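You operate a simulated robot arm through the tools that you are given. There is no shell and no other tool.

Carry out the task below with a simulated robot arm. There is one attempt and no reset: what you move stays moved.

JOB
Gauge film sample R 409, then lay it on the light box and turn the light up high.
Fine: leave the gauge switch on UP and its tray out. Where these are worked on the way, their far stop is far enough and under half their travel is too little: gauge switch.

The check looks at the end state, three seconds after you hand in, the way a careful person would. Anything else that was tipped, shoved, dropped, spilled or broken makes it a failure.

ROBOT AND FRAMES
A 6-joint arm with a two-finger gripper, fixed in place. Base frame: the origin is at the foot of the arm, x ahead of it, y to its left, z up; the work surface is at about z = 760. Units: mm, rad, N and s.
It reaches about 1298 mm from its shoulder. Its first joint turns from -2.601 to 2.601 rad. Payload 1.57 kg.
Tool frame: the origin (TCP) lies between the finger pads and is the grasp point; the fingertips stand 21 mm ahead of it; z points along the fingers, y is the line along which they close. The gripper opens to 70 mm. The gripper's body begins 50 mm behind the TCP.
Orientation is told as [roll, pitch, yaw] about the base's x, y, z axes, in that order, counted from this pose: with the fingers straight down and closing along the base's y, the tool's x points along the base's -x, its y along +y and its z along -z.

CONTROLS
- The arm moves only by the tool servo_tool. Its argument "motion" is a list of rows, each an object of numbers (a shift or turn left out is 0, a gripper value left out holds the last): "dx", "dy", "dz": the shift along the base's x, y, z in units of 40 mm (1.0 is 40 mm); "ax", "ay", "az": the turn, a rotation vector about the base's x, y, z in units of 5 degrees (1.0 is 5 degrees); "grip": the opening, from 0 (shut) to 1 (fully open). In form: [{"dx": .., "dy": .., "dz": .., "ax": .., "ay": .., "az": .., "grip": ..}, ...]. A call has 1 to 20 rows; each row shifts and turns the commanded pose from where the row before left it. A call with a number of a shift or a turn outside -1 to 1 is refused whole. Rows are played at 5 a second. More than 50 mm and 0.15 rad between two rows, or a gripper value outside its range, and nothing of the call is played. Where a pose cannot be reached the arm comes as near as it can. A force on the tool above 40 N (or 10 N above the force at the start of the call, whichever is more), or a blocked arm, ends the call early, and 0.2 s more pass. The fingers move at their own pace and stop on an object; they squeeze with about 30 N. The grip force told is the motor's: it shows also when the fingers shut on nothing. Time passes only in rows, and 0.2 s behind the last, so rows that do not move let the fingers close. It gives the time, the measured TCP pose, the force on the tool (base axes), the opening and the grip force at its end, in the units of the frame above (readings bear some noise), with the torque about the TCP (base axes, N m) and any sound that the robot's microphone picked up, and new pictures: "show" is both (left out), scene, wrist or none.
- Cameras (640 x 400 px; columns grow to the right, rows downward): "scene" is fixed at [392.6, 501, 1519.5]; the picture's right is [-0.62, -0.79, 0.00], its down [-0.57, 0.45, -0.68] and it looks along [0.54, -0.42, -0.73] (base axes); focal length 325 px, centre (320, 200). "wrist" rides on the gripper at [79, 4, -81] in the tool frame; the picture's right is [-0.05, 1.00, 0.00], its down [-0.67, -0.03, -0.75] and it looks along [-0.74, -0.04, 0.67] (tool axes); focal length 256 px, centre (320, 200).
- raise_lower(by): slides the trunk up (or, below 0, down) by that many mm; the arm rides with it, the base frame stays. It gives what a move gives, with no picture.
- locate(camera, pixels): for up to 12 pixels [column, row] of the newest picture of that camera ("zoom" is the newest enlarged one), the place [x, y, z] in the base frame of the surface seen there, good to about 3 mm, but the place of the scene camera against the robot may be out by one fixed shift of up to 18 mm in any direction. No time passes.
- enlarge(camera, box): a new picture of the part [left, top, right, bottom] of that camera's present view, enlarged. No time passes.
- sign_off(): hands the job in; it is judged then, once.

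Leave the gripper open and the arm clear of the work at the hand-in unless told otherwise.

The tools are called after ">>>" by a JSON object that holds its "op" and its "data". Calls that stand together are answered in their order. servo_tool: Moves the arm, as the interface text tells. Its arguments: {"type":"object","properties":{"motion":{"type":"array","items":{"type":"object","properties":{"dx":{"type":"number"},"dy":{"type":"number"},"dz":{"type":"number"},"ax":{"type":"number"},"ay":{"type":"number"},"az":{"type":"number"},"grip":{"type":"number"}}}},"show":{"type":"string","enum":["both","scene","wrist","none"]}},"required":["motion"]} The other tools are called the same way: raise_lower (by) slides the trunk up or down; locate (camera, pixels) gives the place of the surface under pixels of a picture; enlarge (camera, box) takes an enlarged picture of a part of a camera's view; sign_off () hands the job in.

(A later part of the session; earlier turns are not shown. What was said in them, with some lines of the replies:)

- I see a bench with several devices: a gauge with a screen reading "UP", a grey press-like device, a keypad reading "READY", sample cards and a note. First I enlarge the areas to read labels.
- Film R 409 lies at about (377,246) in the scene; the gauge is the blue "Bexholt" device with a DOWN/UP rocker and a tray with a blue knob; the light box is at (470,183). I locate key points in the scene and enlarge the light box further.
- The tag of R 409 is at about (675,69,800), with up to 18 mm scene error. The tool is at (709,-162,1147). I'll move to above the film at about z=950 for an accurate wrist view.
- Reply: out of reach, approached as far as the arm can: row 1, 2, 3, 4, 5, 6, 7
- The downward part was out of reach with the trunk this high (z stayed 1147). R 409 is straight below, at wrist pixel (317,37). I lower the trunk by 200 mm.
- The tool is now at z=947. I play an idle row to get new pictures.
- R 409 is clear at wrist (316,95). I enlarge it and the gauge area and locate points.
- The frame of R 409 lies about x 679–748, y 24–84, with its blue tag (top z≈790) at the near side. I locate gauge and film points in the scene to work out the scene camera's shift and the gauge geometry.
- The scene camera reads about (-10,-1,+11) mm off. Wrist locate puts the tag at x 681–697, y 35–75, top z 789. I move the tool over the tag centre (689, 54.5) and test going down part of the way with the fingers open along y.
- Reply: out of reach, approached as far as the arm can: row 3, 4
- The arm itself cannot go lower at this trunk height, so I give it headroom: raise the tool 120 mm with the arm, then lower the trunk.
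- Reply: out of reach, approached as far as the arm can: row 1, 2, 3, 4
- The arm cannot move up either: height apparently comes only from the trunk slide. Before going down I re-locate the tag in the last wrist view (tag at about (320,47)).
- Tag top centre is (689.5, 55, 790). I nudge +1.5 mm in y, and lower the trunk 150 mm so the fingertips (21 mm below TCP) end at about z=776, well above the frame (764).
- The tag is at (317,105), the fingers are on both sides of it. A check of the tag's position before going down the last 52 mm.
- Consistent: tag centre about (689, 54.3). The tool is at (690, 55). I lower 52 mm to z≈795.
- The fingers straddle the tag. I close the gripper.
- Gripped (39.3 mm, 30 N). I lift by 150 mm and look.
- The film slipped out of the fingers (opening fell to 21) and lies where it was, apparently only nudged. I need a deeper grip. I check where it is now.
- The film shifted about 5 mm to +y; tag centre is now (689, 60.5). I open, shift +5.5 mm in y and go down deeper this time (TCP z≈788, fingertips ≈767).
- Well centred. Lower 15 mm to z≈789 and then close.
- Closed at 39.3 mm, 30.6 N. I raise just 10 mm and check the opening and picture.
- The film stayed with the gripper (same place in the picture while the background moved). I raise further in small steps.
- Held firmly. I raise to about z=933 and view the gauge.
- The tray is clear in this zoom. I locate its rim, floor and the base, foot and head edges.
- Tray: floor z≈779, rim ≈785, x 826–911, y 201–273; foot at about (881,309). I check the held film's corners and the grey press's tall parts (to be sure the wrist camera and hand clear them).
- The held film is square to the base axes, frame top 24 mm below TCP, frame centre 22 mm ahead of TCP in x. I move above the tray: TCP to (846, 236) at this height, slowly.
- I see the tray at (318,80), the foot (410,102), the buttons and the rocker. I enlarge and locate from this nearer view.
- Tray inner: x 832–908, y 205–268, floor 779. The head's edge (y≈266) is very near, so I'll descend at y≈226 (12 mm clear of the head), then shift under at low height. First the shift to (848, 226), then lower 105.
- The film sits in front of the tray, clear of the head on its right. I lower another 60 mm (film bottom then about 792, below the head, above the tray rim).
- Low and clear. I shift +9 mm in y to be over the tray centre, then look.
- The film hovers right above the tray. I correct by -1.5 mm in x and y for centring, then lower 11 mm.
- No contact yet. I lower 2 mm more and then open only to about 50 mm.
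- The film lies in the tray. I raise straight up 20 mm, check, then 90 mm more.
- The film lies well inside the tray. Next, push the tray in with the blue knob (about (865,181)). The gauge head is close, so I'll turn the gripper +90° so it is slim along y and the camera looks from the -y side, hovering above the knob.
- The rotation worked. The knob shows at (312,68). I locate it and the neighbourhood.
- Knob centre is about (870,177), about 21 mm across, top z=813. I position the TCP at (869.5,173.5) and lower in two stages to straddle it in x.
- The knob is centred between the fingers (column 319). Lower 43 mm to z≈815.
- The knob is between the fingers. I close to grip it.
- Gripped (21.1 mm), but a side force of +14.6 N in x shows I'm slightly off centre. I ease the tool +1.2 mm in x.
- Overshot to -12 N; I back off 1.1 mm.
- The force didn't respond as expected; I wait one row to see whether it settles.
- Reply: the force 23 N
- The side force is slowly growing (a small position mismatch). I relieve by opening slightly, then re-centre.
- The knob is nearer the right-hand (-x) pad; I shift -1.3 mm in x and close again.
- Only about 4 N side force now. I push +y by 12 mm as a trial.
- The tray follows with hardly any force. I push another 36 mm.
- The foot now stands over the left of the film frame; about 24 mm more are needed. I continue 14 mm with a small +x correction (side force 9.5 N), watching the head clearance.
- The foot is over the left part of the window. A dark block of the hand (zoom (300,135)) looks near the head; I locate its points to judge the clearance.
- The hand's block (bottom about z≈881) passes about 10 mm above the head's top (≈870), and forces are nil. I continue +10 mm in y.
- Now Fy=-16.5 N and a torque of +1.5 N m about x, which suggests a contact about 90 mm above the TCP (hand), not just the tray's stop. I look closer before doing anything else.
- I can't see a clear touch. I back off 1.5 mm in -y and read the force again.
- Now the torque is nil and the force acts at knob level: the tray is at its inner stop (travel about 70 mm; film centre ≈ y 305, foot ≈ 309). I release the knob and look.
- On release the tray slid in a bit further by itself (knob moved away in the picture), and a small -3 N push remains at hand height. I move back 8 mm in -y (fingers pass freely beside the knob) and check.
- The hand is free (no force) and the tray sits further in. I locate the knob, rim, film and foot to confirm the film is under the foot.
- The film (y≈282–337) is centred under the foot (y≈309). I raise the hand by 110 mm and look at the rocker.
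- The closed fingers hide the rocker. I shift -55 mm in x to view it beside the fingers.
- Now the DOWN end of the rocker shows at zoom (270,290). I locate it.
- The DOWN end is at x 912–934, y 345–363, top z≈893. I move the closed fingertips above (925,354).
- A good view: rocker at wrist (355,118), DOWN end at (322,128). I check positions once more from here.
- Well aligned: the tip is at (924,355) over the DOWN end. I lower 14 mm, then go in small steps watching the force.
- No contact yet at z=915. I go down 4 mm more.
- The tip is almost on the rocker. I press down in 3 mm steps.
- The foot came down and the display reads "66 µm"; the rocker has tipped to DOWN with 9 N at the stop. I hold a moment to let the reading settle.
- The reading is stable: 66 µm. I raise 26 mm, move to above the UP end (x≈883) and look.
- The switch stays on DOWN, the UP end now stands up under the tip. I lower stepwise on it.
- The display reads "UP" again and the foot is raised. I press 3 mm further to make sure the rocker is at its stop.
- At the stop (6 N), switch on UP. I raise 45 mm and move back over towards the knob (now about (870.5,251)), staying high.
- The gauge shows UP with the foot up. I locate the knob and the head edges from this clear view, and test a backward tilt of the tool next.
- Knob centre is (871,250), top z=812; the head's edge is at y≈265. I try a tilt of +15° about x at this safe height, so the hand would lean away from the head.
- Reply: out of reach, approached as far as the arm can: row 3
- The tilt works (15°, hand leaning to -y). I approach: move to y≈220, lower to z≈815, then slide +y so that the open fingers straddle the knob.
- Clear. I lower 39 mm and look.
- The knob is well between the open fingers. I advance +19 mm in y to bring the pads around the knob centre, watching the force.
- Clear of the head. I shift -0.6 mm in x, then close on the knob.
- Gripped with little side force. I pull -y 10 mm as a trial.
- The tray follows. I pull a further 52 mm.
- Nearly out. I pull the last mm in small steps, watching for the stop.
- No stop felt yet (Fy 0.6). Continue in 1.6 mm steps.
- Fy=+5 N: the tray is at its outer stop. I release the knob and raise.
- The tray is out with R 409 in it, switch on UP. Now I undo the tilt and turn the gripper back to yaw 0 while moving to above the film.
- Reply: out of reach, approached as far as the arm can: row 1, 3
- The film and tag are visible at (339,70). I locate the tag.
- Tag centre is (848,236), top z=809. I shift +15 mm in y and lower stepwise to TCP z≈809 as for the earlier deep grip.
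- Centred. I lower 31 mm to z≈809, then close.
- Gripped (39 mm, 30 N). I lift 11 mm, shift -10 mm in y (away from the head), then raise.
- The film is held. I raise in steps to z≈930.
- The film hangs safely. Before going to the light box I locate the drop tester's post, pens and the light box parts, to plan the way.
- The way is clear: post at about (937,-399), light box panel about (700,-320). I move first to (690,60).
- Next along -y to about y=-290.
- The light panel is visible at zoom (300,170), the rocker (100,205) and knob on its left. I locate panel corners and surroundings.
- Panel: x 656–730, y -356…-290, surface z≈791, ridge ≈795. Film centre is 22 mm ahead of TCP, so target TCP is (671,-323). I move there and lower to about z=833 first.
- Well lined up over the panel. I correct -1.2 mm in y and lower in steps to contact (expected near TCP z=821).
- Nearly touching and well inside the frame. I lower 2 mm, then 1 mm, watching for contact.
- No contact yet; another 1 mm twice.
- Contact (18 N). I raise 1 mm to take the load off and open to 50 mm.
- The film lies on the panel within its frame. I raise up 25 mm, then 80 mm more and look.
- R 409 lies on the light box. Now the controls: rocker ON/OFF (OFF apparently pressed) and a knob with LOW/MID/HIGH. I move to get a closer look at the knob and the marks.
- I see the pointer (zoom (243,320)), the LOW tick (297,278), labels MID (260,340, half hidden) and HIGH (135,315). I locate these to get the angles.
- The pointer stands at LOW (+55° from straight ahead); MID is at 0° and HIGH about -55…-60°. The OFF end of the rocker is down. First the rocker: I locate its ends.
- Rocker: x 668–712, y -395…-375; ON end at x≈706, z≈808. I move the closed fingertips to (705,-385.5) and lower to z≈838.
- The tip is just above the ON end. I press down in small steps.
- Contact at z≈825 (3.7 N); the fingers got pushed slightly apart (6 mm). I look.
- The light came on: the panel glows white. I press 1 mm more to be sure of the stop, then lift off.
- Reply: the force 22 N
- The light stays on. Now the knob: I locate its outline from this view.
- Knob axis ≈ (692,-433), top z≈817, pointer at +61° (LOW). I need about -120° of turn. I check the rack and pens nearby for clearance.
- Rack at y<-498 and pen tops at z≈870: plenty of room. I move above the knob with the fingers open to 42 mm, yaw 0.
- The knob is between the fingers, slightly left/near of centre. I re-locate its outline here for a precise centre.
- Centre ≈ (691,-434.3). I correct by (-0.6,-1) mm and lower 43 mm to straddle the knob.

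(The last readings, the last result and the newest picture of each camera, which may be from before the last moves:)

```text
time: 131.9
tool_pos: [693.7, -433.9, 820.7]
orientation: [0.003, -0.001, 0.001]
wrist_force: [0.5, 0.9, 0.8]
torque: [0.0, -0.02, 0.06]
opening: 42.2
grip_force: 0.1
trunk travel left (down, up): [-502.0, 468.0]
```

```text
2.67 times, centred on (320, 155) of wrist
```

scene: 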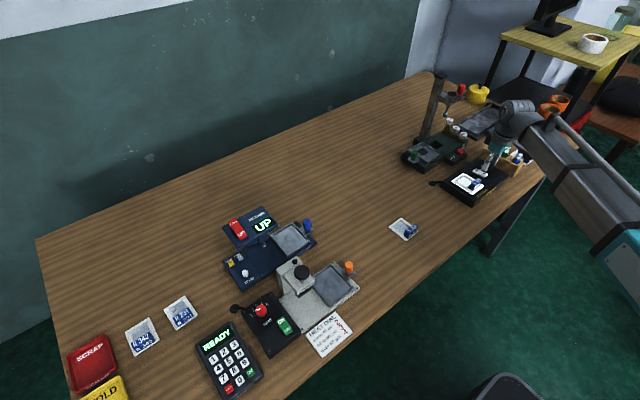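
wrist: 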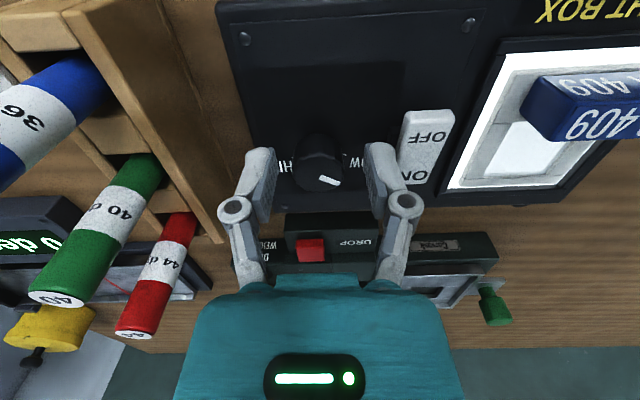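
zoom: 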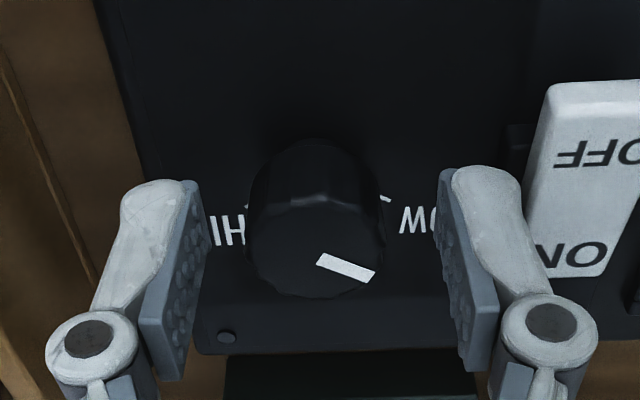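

Good. I shift -1 mm in y and close on the knob.

>>> {"op": "servo_tool", "data": {"motion": [{"dy": -0.025}, {"grip": 0.15}, {"grip": 0.15}, {"grip": 0.15}], "show": "wrist"}}

>>> {"op": "enlarge", "data": {"camera": "wrist", "box": [240, 90, 400, 210]}}

```text
time: 132.9
tool_pos: [691.8, -435.8, 821.7]
orientation: [0.004, -0.004, -0.001]
wrist_force: [0.3, 0.8, 1.9]
torque: [0.07, 0.01, -0.03]
opening: 23.8
grip_force: 31.5
trunk travel left (down, up): [-502.0, 468.0]
```

wrist: 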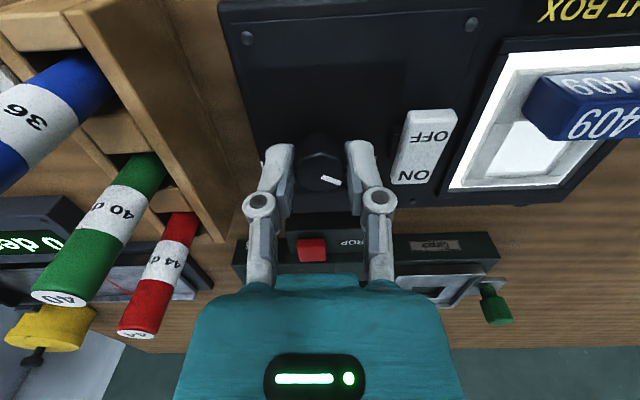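

```text
3.33 times, centred on (320, 150) of wrist
```

zoom: 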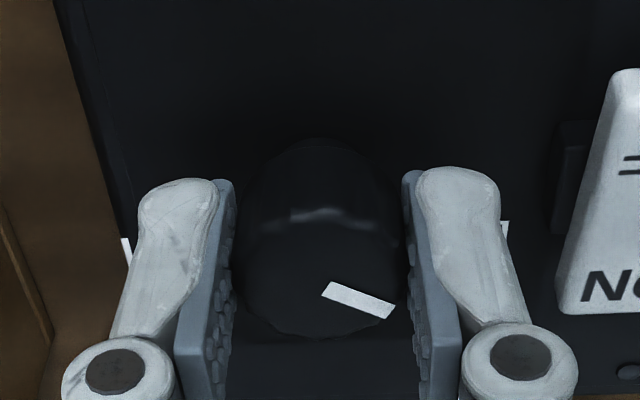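

Gripped with nearly no side force. I turn by -15° as a trial.

>>> {"op": "servo_tool", "data": {"motion": [{"az": -1}, {"az": -1}, {"az": -1}, {}], "show": "wrist"}}

>>> {"op": "enlarge", "data": {"camera": "wrist", "box": [240, 90, 400, 210]}}

```text
time: 133.9
tool_pos: [692.5, -435.9, 820.0]
orientation: [0.001, 0.0, -0.26]
wrist_force: [-1.6, 1.7, -0.3]
torque: [-0.05, -0.23, -0.04]
opening: 23.9
grip_force: 32.0
trunk travel left (down, up): [-502.0, 468.0]
```

wrist: 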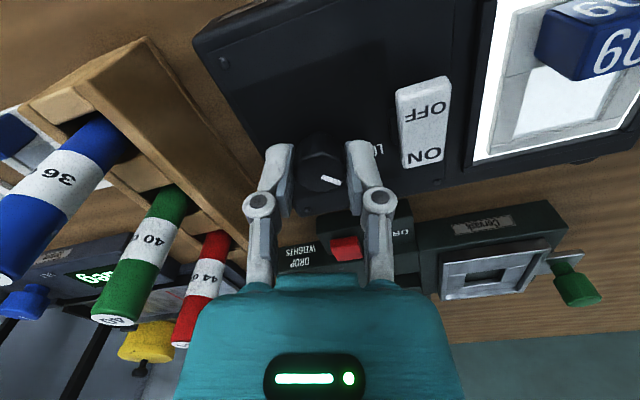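

```text
3.33 times, centred on (320, 150) of wrist
```

zoom: 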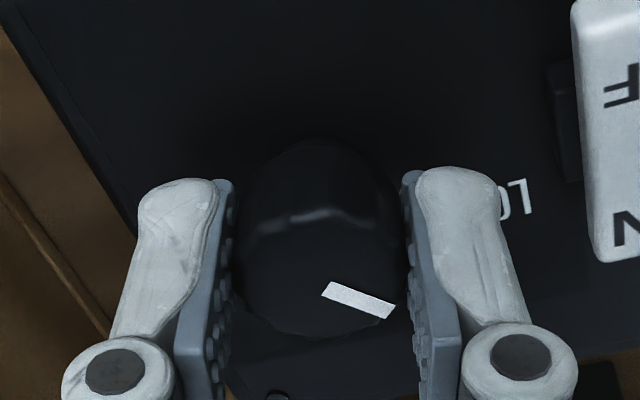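

The knob turns with the gripper. I continue with -45°.

>>> {"op": "servo_tool", "data": {"motion": [{"az": -1}, {"az": -1}, {"az": -1}, {"az": -1}, {"az": -1}, {"az": -1}, {"az": -1}, {"az": -1}, {"az": -1}, {}], "show": "both"}}

>>> {"op": "enlarge", "data": {"camera": "wrist", "box": [240, 90, 400, 210]}}

>>> {"op": "enlarge", "data": {"camera": "scene", "box": [430, 130, 550, 210]}}

```text
time: 136.1
tool_pos: [691.8, -435.5, 821.6]
orientation: [0.002, -0.002, -1.047]
wrist_force: [2.3, -4.4, 4.9]
torque: [0.68, 0.28, -0.03]
opening: 23.7
grip_force: 32.5
trunk travel left (down, up): [-502.0, 468.0]
```

scene: 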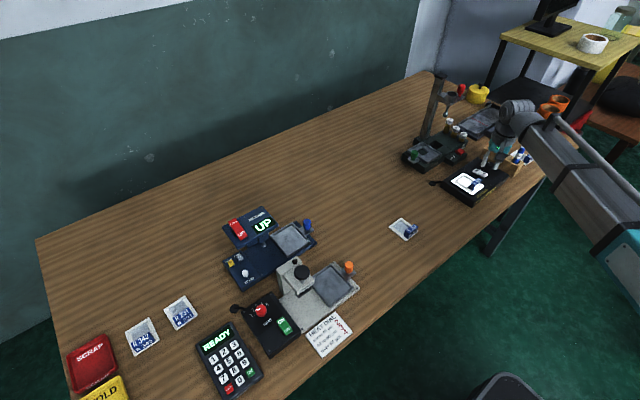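
wrist: 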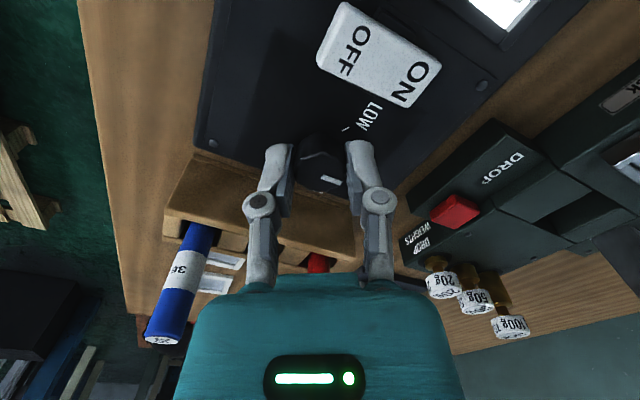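

```text
3.33 times, centred on (320, 150) of wrist
```

zoom: 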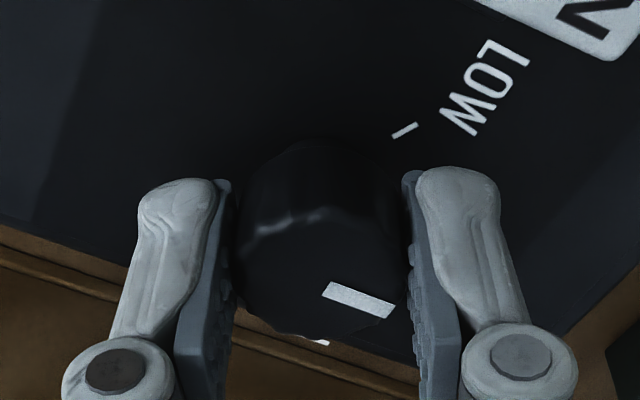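

```text
5.00 times, centred on (490, 170) of scene
```

zoom: 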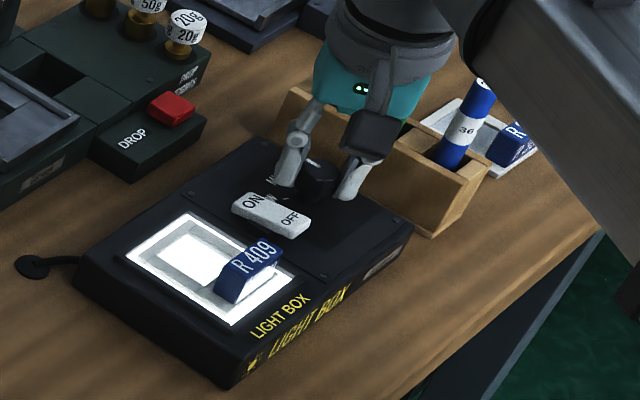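

Now at -60° in total, the MID position; a small torque (0.68 N m) shows. I wait a row to see whether it settles.

>>> {"op": "servo_tool", "data": {"motion": [{}, {}], "show": "none"}}

```text
time: 136.7
tool_pos: [691.5, -435.4, 820.7]
orientation: [0.005, -0.001, -1.047]
wrist_force: [4.6, -5.4, 7.7]
torque: [0.34, 0.15, -0.01]
opening: 23.7
grip_force: 31.9
trunk travel left (down, up): [-502.0, 468.0]
```

It's settling; a small off-axis force (4.6,-5.4 N) I relieve with a 0.5 mm shift while turning another -30°.

>>> {"op": "servo_tool", "data": {"motion": [{"az": -1, "dx": 0.006, "dy": -0.006}, {"az": -1, "dx": 0.006, "dy": -0.006}, {"az": -1}, {"az": -1}, {"az": -1}, {"az": -1}, {}], "show": "wrist"}}

>>> {"op": "enlarge", "data": {"camera": "wrist", "box": [240, 90, 400, 210]}}

```text
time: 138.3
tool_pos: [692.2, -436.0, 820.4]
orientation: [0.001, -0.002, -1.573]
wrist_force: [-6.5, 2.3, -2.8]
torque: [0.14, 0.25, 0.0]
opening: 23.6
grip_force: 32.4
trunk travel left (down, up): [-502.0, 468.0]
```

wrist: 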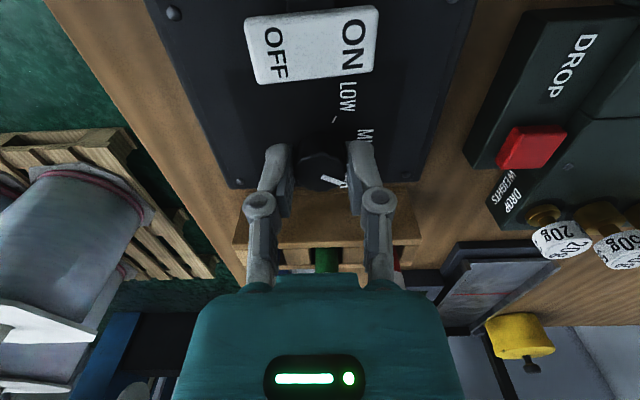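

```text
3.33 times, centred on (320, 150) of wrist
```

zoom: 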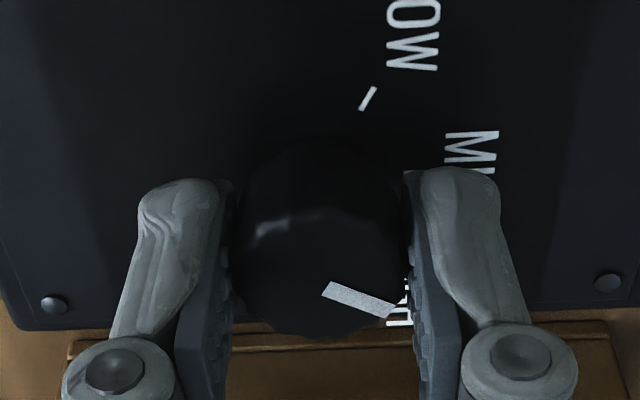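

Total -90°; the pointer nears HIGH. I continue -30° in two parts.

>>> {"op": "servo_tool", "data": {"motion": [{"az": -1, "dx": -0.006}, {"az": -1, "dx": -0.006}, {"az": -1}, {"az": -1}, {}], "show": "none"}}

>>> {"op": "servo_tool", "data": {"motion": [{"az": -1}, {"az": -1}, {}], "show": "both"}}

>>> {"op": "enlarge", "data": {"camera": "wrist", "box": [240, 90, 400, 210]}}

>>> {"op": "enlarge", "data": {"camera": "scene", "box": [440, 140, 530, 200]}}

```text
time: 139.5
tool_pos: [692.6, -435.5, 820.2]
orientation: [0.002, -0.002, -1.923]
wrist_force: [-9.0, 5.3, -6.4]
torque: [0.54, -0.01, 0.03]
opening: 23.6
grip_force: 31.4
trunk travel left (down, up): [-502.0, 468.0]
```

```text
time: 140.3
tool_pos: [690.6, -434.8, 819.8]
orientation: [0.001, -0.002, -2.095]
wrist_force: [-11.3, 6.7, -9.1]
torque: [0.62, -0.15, -0.02]
opening: 23.8
grip_force: 31.5
trunk travel left (down, up): [-502.0, 468.0]
```

scene: 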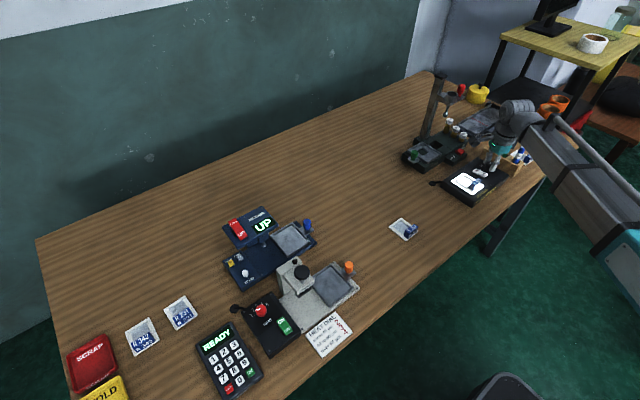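
wrist: 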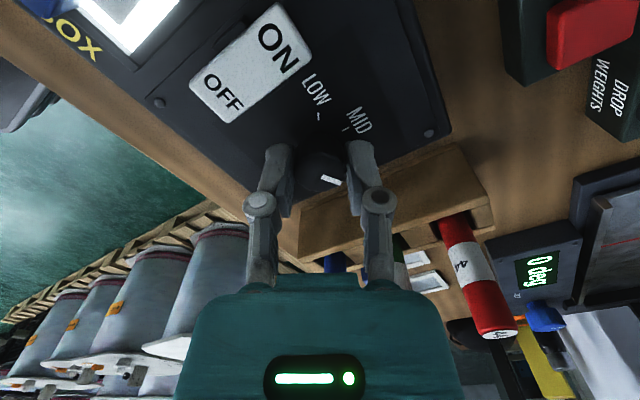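

```text
3.33 times, centred on (320, 150) of wrist
```

zoom: 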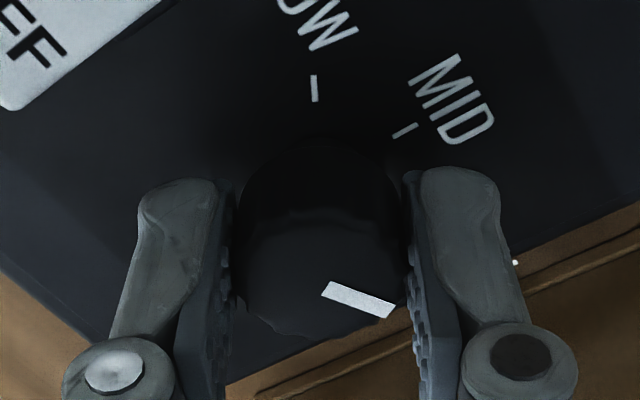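

```text
6.67 times, centred on (485, 170) of scene
```

zoom: 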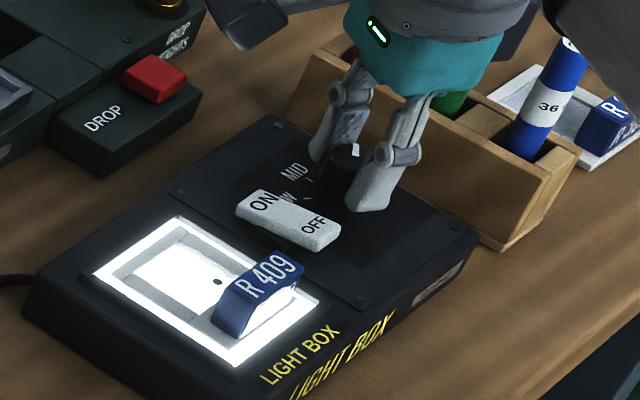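

Turned -120° in total; the light is visibly brighter (a dot shows in the film). I release the knob and raise to see where the pointer stands against HIGH.

>>> {"op": "servo_tool", "data": {"motion": [{"grip": 0.6}, {"grip": 0.6}, {"grip": 0.6}], "show": "none"}}

>>> {"op": "raise_lower", "data": {"by": 80}}

>>> {"op": "servo_tool", "data": {"motion": [{}], "show": "both"}}

>>> {"op": "enlarge", "data": {"camera": "wrist", "box": [240, 20, 400, 150]}}

>>> {"op": "enlarge", "data": {"camera": "scene", "box": [440, 140, 530, 200]}}

```text
time: 141.1
tool_pos: [692.8, -435.6, 820.6]
orientation: [0.003, -0.002, -2.096]
wrist_force: [0.6, -0.1, 0.3]
torque: [0.01, -0.05, 0.02]
opening: 42.0
grip_force: 0.1
trunk travel left (down, up): [-502.0, 468.0]
```

```text
time: 142.3
tool_pos: [691.7, -436.2, 900.3]
orientation: [0.002, -0.001, -2.095]
wrist_force: [-0.4, 0.3, -0.9]
torque: [0.01, 0.01, 0.01]
opening: 42.0
grip_force: 0.2
trunk travel left (down, up): [-582.0, 388.0]
```

```text
time: 142.7
tool_pos: [692.1, -435.3, 901.4]
orientation: [0.003, -0.002, -2.093]
wrist_force: [-0.3, 1.0, 0.1]
torque: [0.0, 0.01, -0.02]
opening: 42.0
grip_force: 0.1
trunk travel left (down, up): [-582.0, 388.0]
```

scene: 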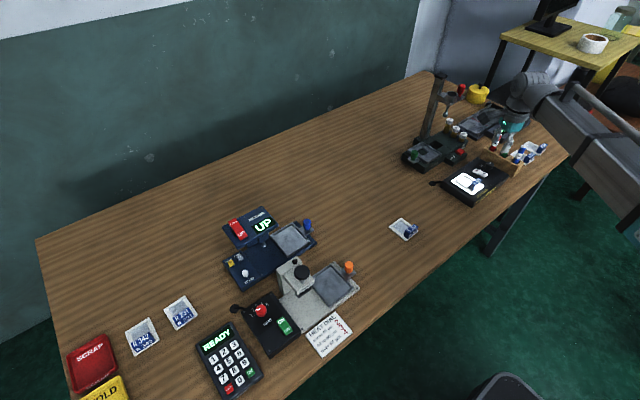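
wrist: 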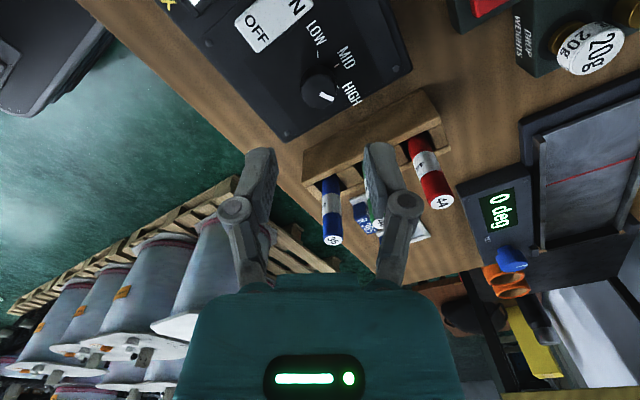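

```text
3.08 times, centred on (320, 85) of wrist
```

zoom: 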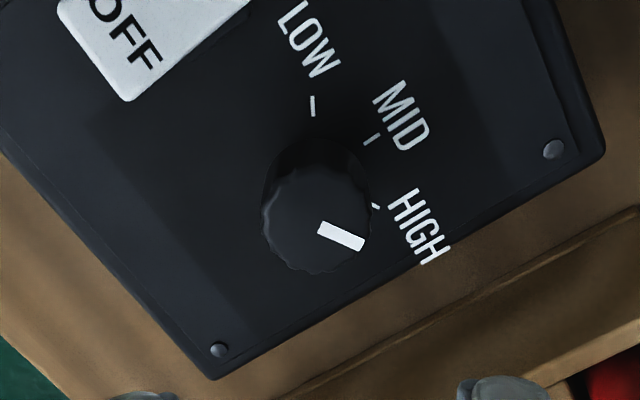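

```text
6.67 times, centred on (485, 170) of scene
```

zoom: 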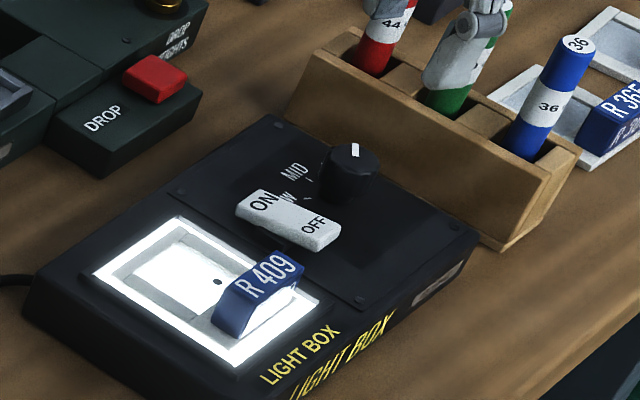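

The pointer looks close to HIGH. I enlarge further to compare the pointer with the HIGH tick.

>>> {"op": "enlarge", "data": {"camera": "wrist", "box": [290, 40, 370, 110]}}

>>> {"op": "locate", "data": {"camera": "wrist", "pixels": [[321, 94.5], [333, 98.5], [337.5, 87], [337, 65], [317.5, 54], [303, 95], [335, 88], [317, 77], [320, 107], [312, 85]]}}

```text
5.71 times, centred on (330, 75) of wrist
```

zoom: 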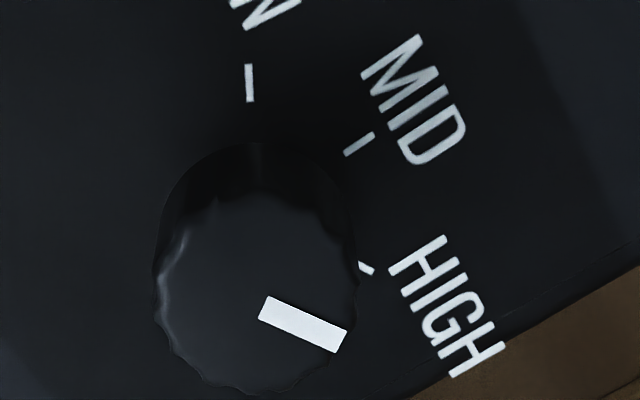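

```text
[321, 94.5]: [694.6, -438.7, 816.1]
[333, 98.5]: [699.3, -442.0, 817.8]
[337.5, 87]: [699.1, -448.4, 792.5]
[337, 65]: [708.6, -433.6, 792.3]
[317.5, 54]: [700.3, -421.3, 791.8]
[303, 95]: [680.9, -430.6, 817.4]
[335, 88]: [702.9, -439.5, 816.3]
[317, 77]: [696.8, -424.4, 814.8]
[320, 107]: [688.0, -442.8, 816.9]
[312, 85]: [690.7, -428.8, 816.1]
```

Measured from this view the pointer is at about -57…-58°, the HIGH tick at about -60°. I turn the hand back to yaw 0 (at this height nothing is in the way) to compare from the same view as before.

>>> {"op": "servo_tool", "data": {"motion": [{"az": 1}, {"az": 1}, {"az": 1}, {"az": 1}, {"az": 1}, {"az": 1}, {"az": 1}, {"az": 1}, {"az": 1}, {"az": 1}, {"az": 1}, {"az": 1}, {"az": 1}, {"az": 1}, {"az": 1}, {"az": 1}, {"az": 1}, {"az": 1}, {"az": 1}, {"az": 1}], "show": "none"}}

>>> {"op": "servo_tool", "data": {"motion": [{"az": 1}, {"az": 1}, {"az": 1}, {"az": 1}, {}], "show": "both"}}

>>> {"op": "enlarge", "data": {"camera": "wrist", "box": [280, 50, 370, 125]}}

```text
time: 146.9
tool_pos: [692.7, -435.6, 901.2]
orientation: [0.001, -0.002, -0.348]
wrist_force: [-0.3, -1.1, 0.2]
torque: [0.0, -0.02, 0.06]
opening: 42.2
grip_force: 0.2
trunk travel left (down, up): [-582.0, 388.0]
```

```text
time: 148.1
tool_pos: [692.8, -437.5, 900.3]
orientation: [0.003, -0.002, 0.002]
wrist_force: [0.0, -0.4, 0.1]
torque: [-0.02, 0.03, -0.03]
opening: 41.8
grip_force: 0.0
trunk travel left (down, up): [-582.0, 388.0]
```

scene: 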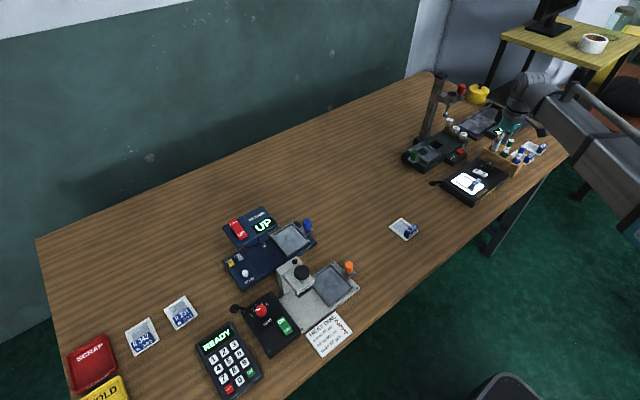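
wrist: 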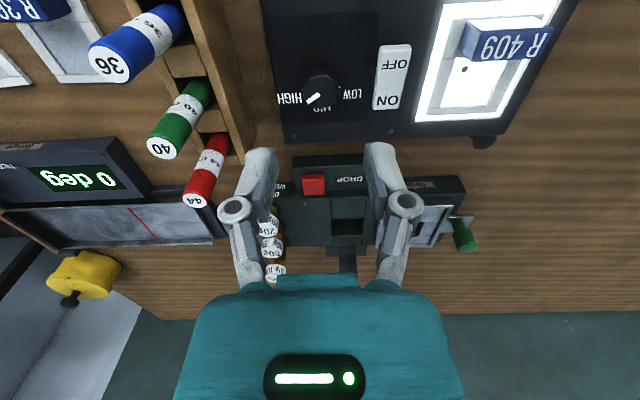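

```text
5.33 times, centred on (325, 88) of wrist
```

zoom: 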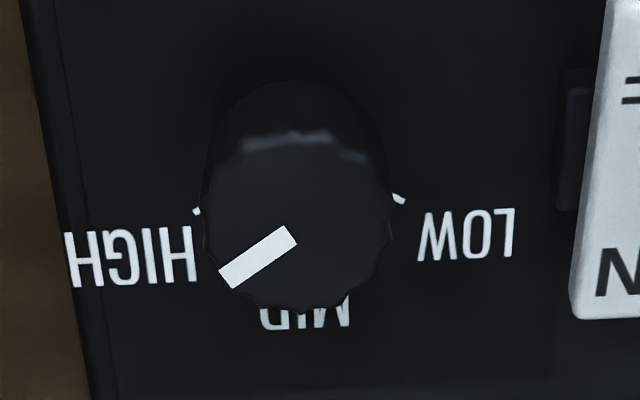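

The pointer now measures about -59…-60°, on HIGH, mirror of the +61° it had at LOW. The light is bright. I open the gripper fully, raise 150 mm and move the arm clear.

>>> {"op": "raise_lower", "data": {"by": 150}}

>>> {"op": "servo_tool", "data": {"motion": [{"dx": -0.3, "dy": 0.7, "grip": 1}, {"dx": -0.3, "dy": 0.7, "grip": 1}, {"dx": -0.3, "dy": 0.7, "grip": 1}, {"dx": -0.3, "dy": 0.7, "grip": 1}, {"dx": -0.3, "dy": 0.7, "grip": 1}, {"dx": -0.3, "dy": 0.7}, {"dx": -0.3, "dy": 0.7}, {"dx": -0.3, "dy": 0.7}, {}], "show": "both"}}

>>> {"op": "enlarge", "data": {"camera": "scene", "box": [400, 60, 560, 220]}}

>>> {"op": "enlarge", "data": {"camera": "scene", "box": [200, 190, 330, 272]}}

>>> {"op": "enlarge", "data": {"camera": "scene", "box": [430, 145, 520, 210]}}

```text
time: 149.9
tool_pos: [692.8, -436.0, 1051.4]
orientation: [0.004, -0.002, 0.001]
wrist_force: [0.4, -0.3, 0.1]
torque: [-0.03, 0.04, 0.0]
opening: 42.0
grip_force: 0.0
trunk travel left (down, up): [-732.0, 238.0]
```

```text
time: 151.9
tool_pos: [595.6, -212.5, 1050.9]
orientation: [0.002, -0.001, 0.0]
wrist_force: [0.7, 0.5, -1.0]
torque: [0.02, 0.01, 0.02]
opening: 70.0
grip_force: 0.2
trunk travel left (down, up): [-732.0, 238.0]
```

scene: 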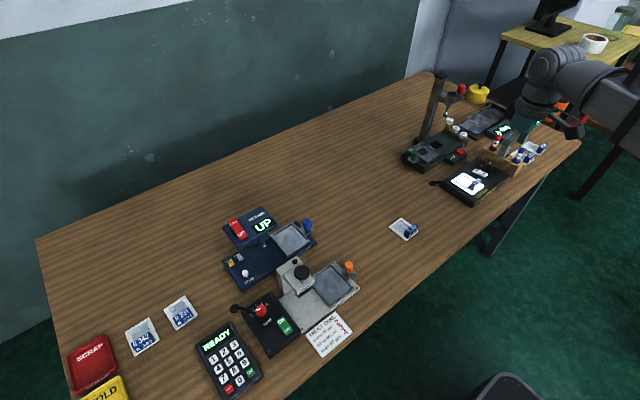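
wrist: 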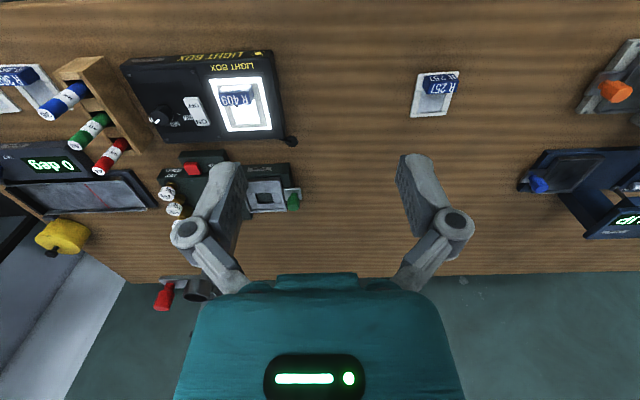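

```text
2.50 times, centred on (480, 140) of scene
```

zoom: 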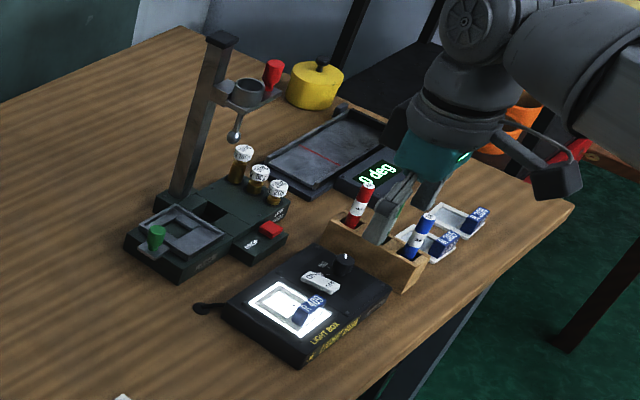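

```text
4.88 times, centred on (265, 231) of scene
```

zoom: 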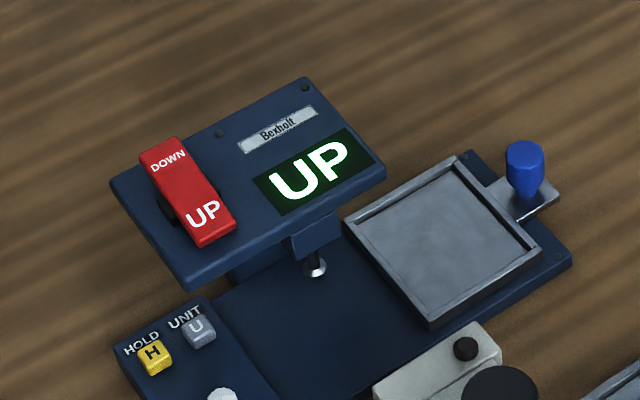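

```text
6.15 times, centred on (475, 178) of scene
```

zoom: 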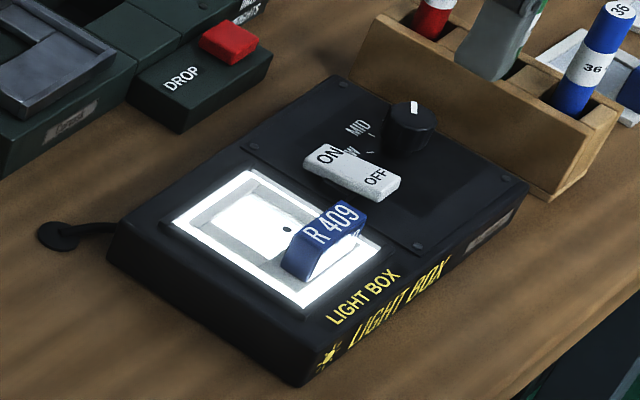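

Everything looks in place. A last close look at the film on the panel in the wrist view.

>>> {"op": "enlarge", "data": {"camera": "wrist", "box": [110, 40, 310, 165]}}

>>> {"op": "locate", "data": {"camera": "wrist", "pixels": [[218, 90], [262, 84], [228, 125], [265, 120], [240, 98]]}}

```text
3.20 times, centred on (210, 102) of wrist
```

zoom: 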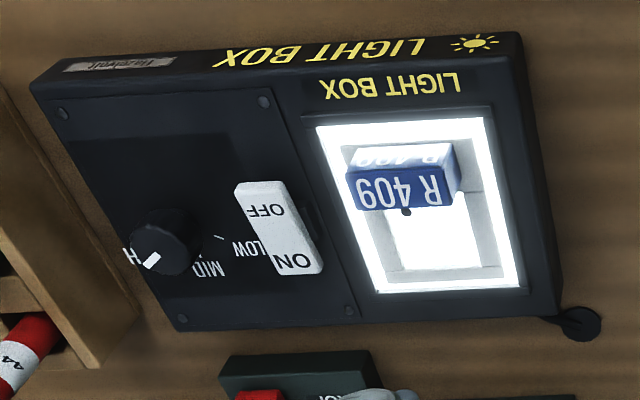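

```text
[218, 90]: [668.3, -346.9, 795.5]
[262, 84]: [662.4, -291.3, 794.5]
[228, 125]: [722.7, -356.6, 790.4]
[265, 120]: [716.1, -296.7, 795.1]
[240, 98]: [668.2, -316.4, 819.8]
```

The job is done:
- **Gauge:** R 409 read 66 µm. The switch is back on UP and the tray is out.
- **Light box:** R 409 lies flat inside the panel frame, the switch is ON and the knob points to HIGH.
- **Everything else:** nothing else looks moved or tipped, and the arm is clear with the gripper open.

I hand in.

>>> {"op": "sign_off", "data": {}}

```text
The job is handed in.
```

I gauged film sample R 409 at **66 µm**, laid it on the light box and turned the light up to HIGH. The job is handed in; I have not seen the check's verdict.

- **Gauge:** the switch went fully to DOWN for the reading and is back on UP. The tray is out and empty.
- **Light box:** R 409 lies flat inside the panel frame, the switch is ON, and the knob points at HIGH to within a couple of degrees.
- **First grip slipped:** my first attempt to lift the film lost its grip. It stayed flat on the bench and moved about 5 mm; a deeper grip then held.
- **Contact at the gauge:** while I pushed the tray in, the hand seemed to press on the gauge. I saw no damage or shift afterwards.

Nothing else looked tipped or moved in the last pictures. The arm is clear with the gripper open.
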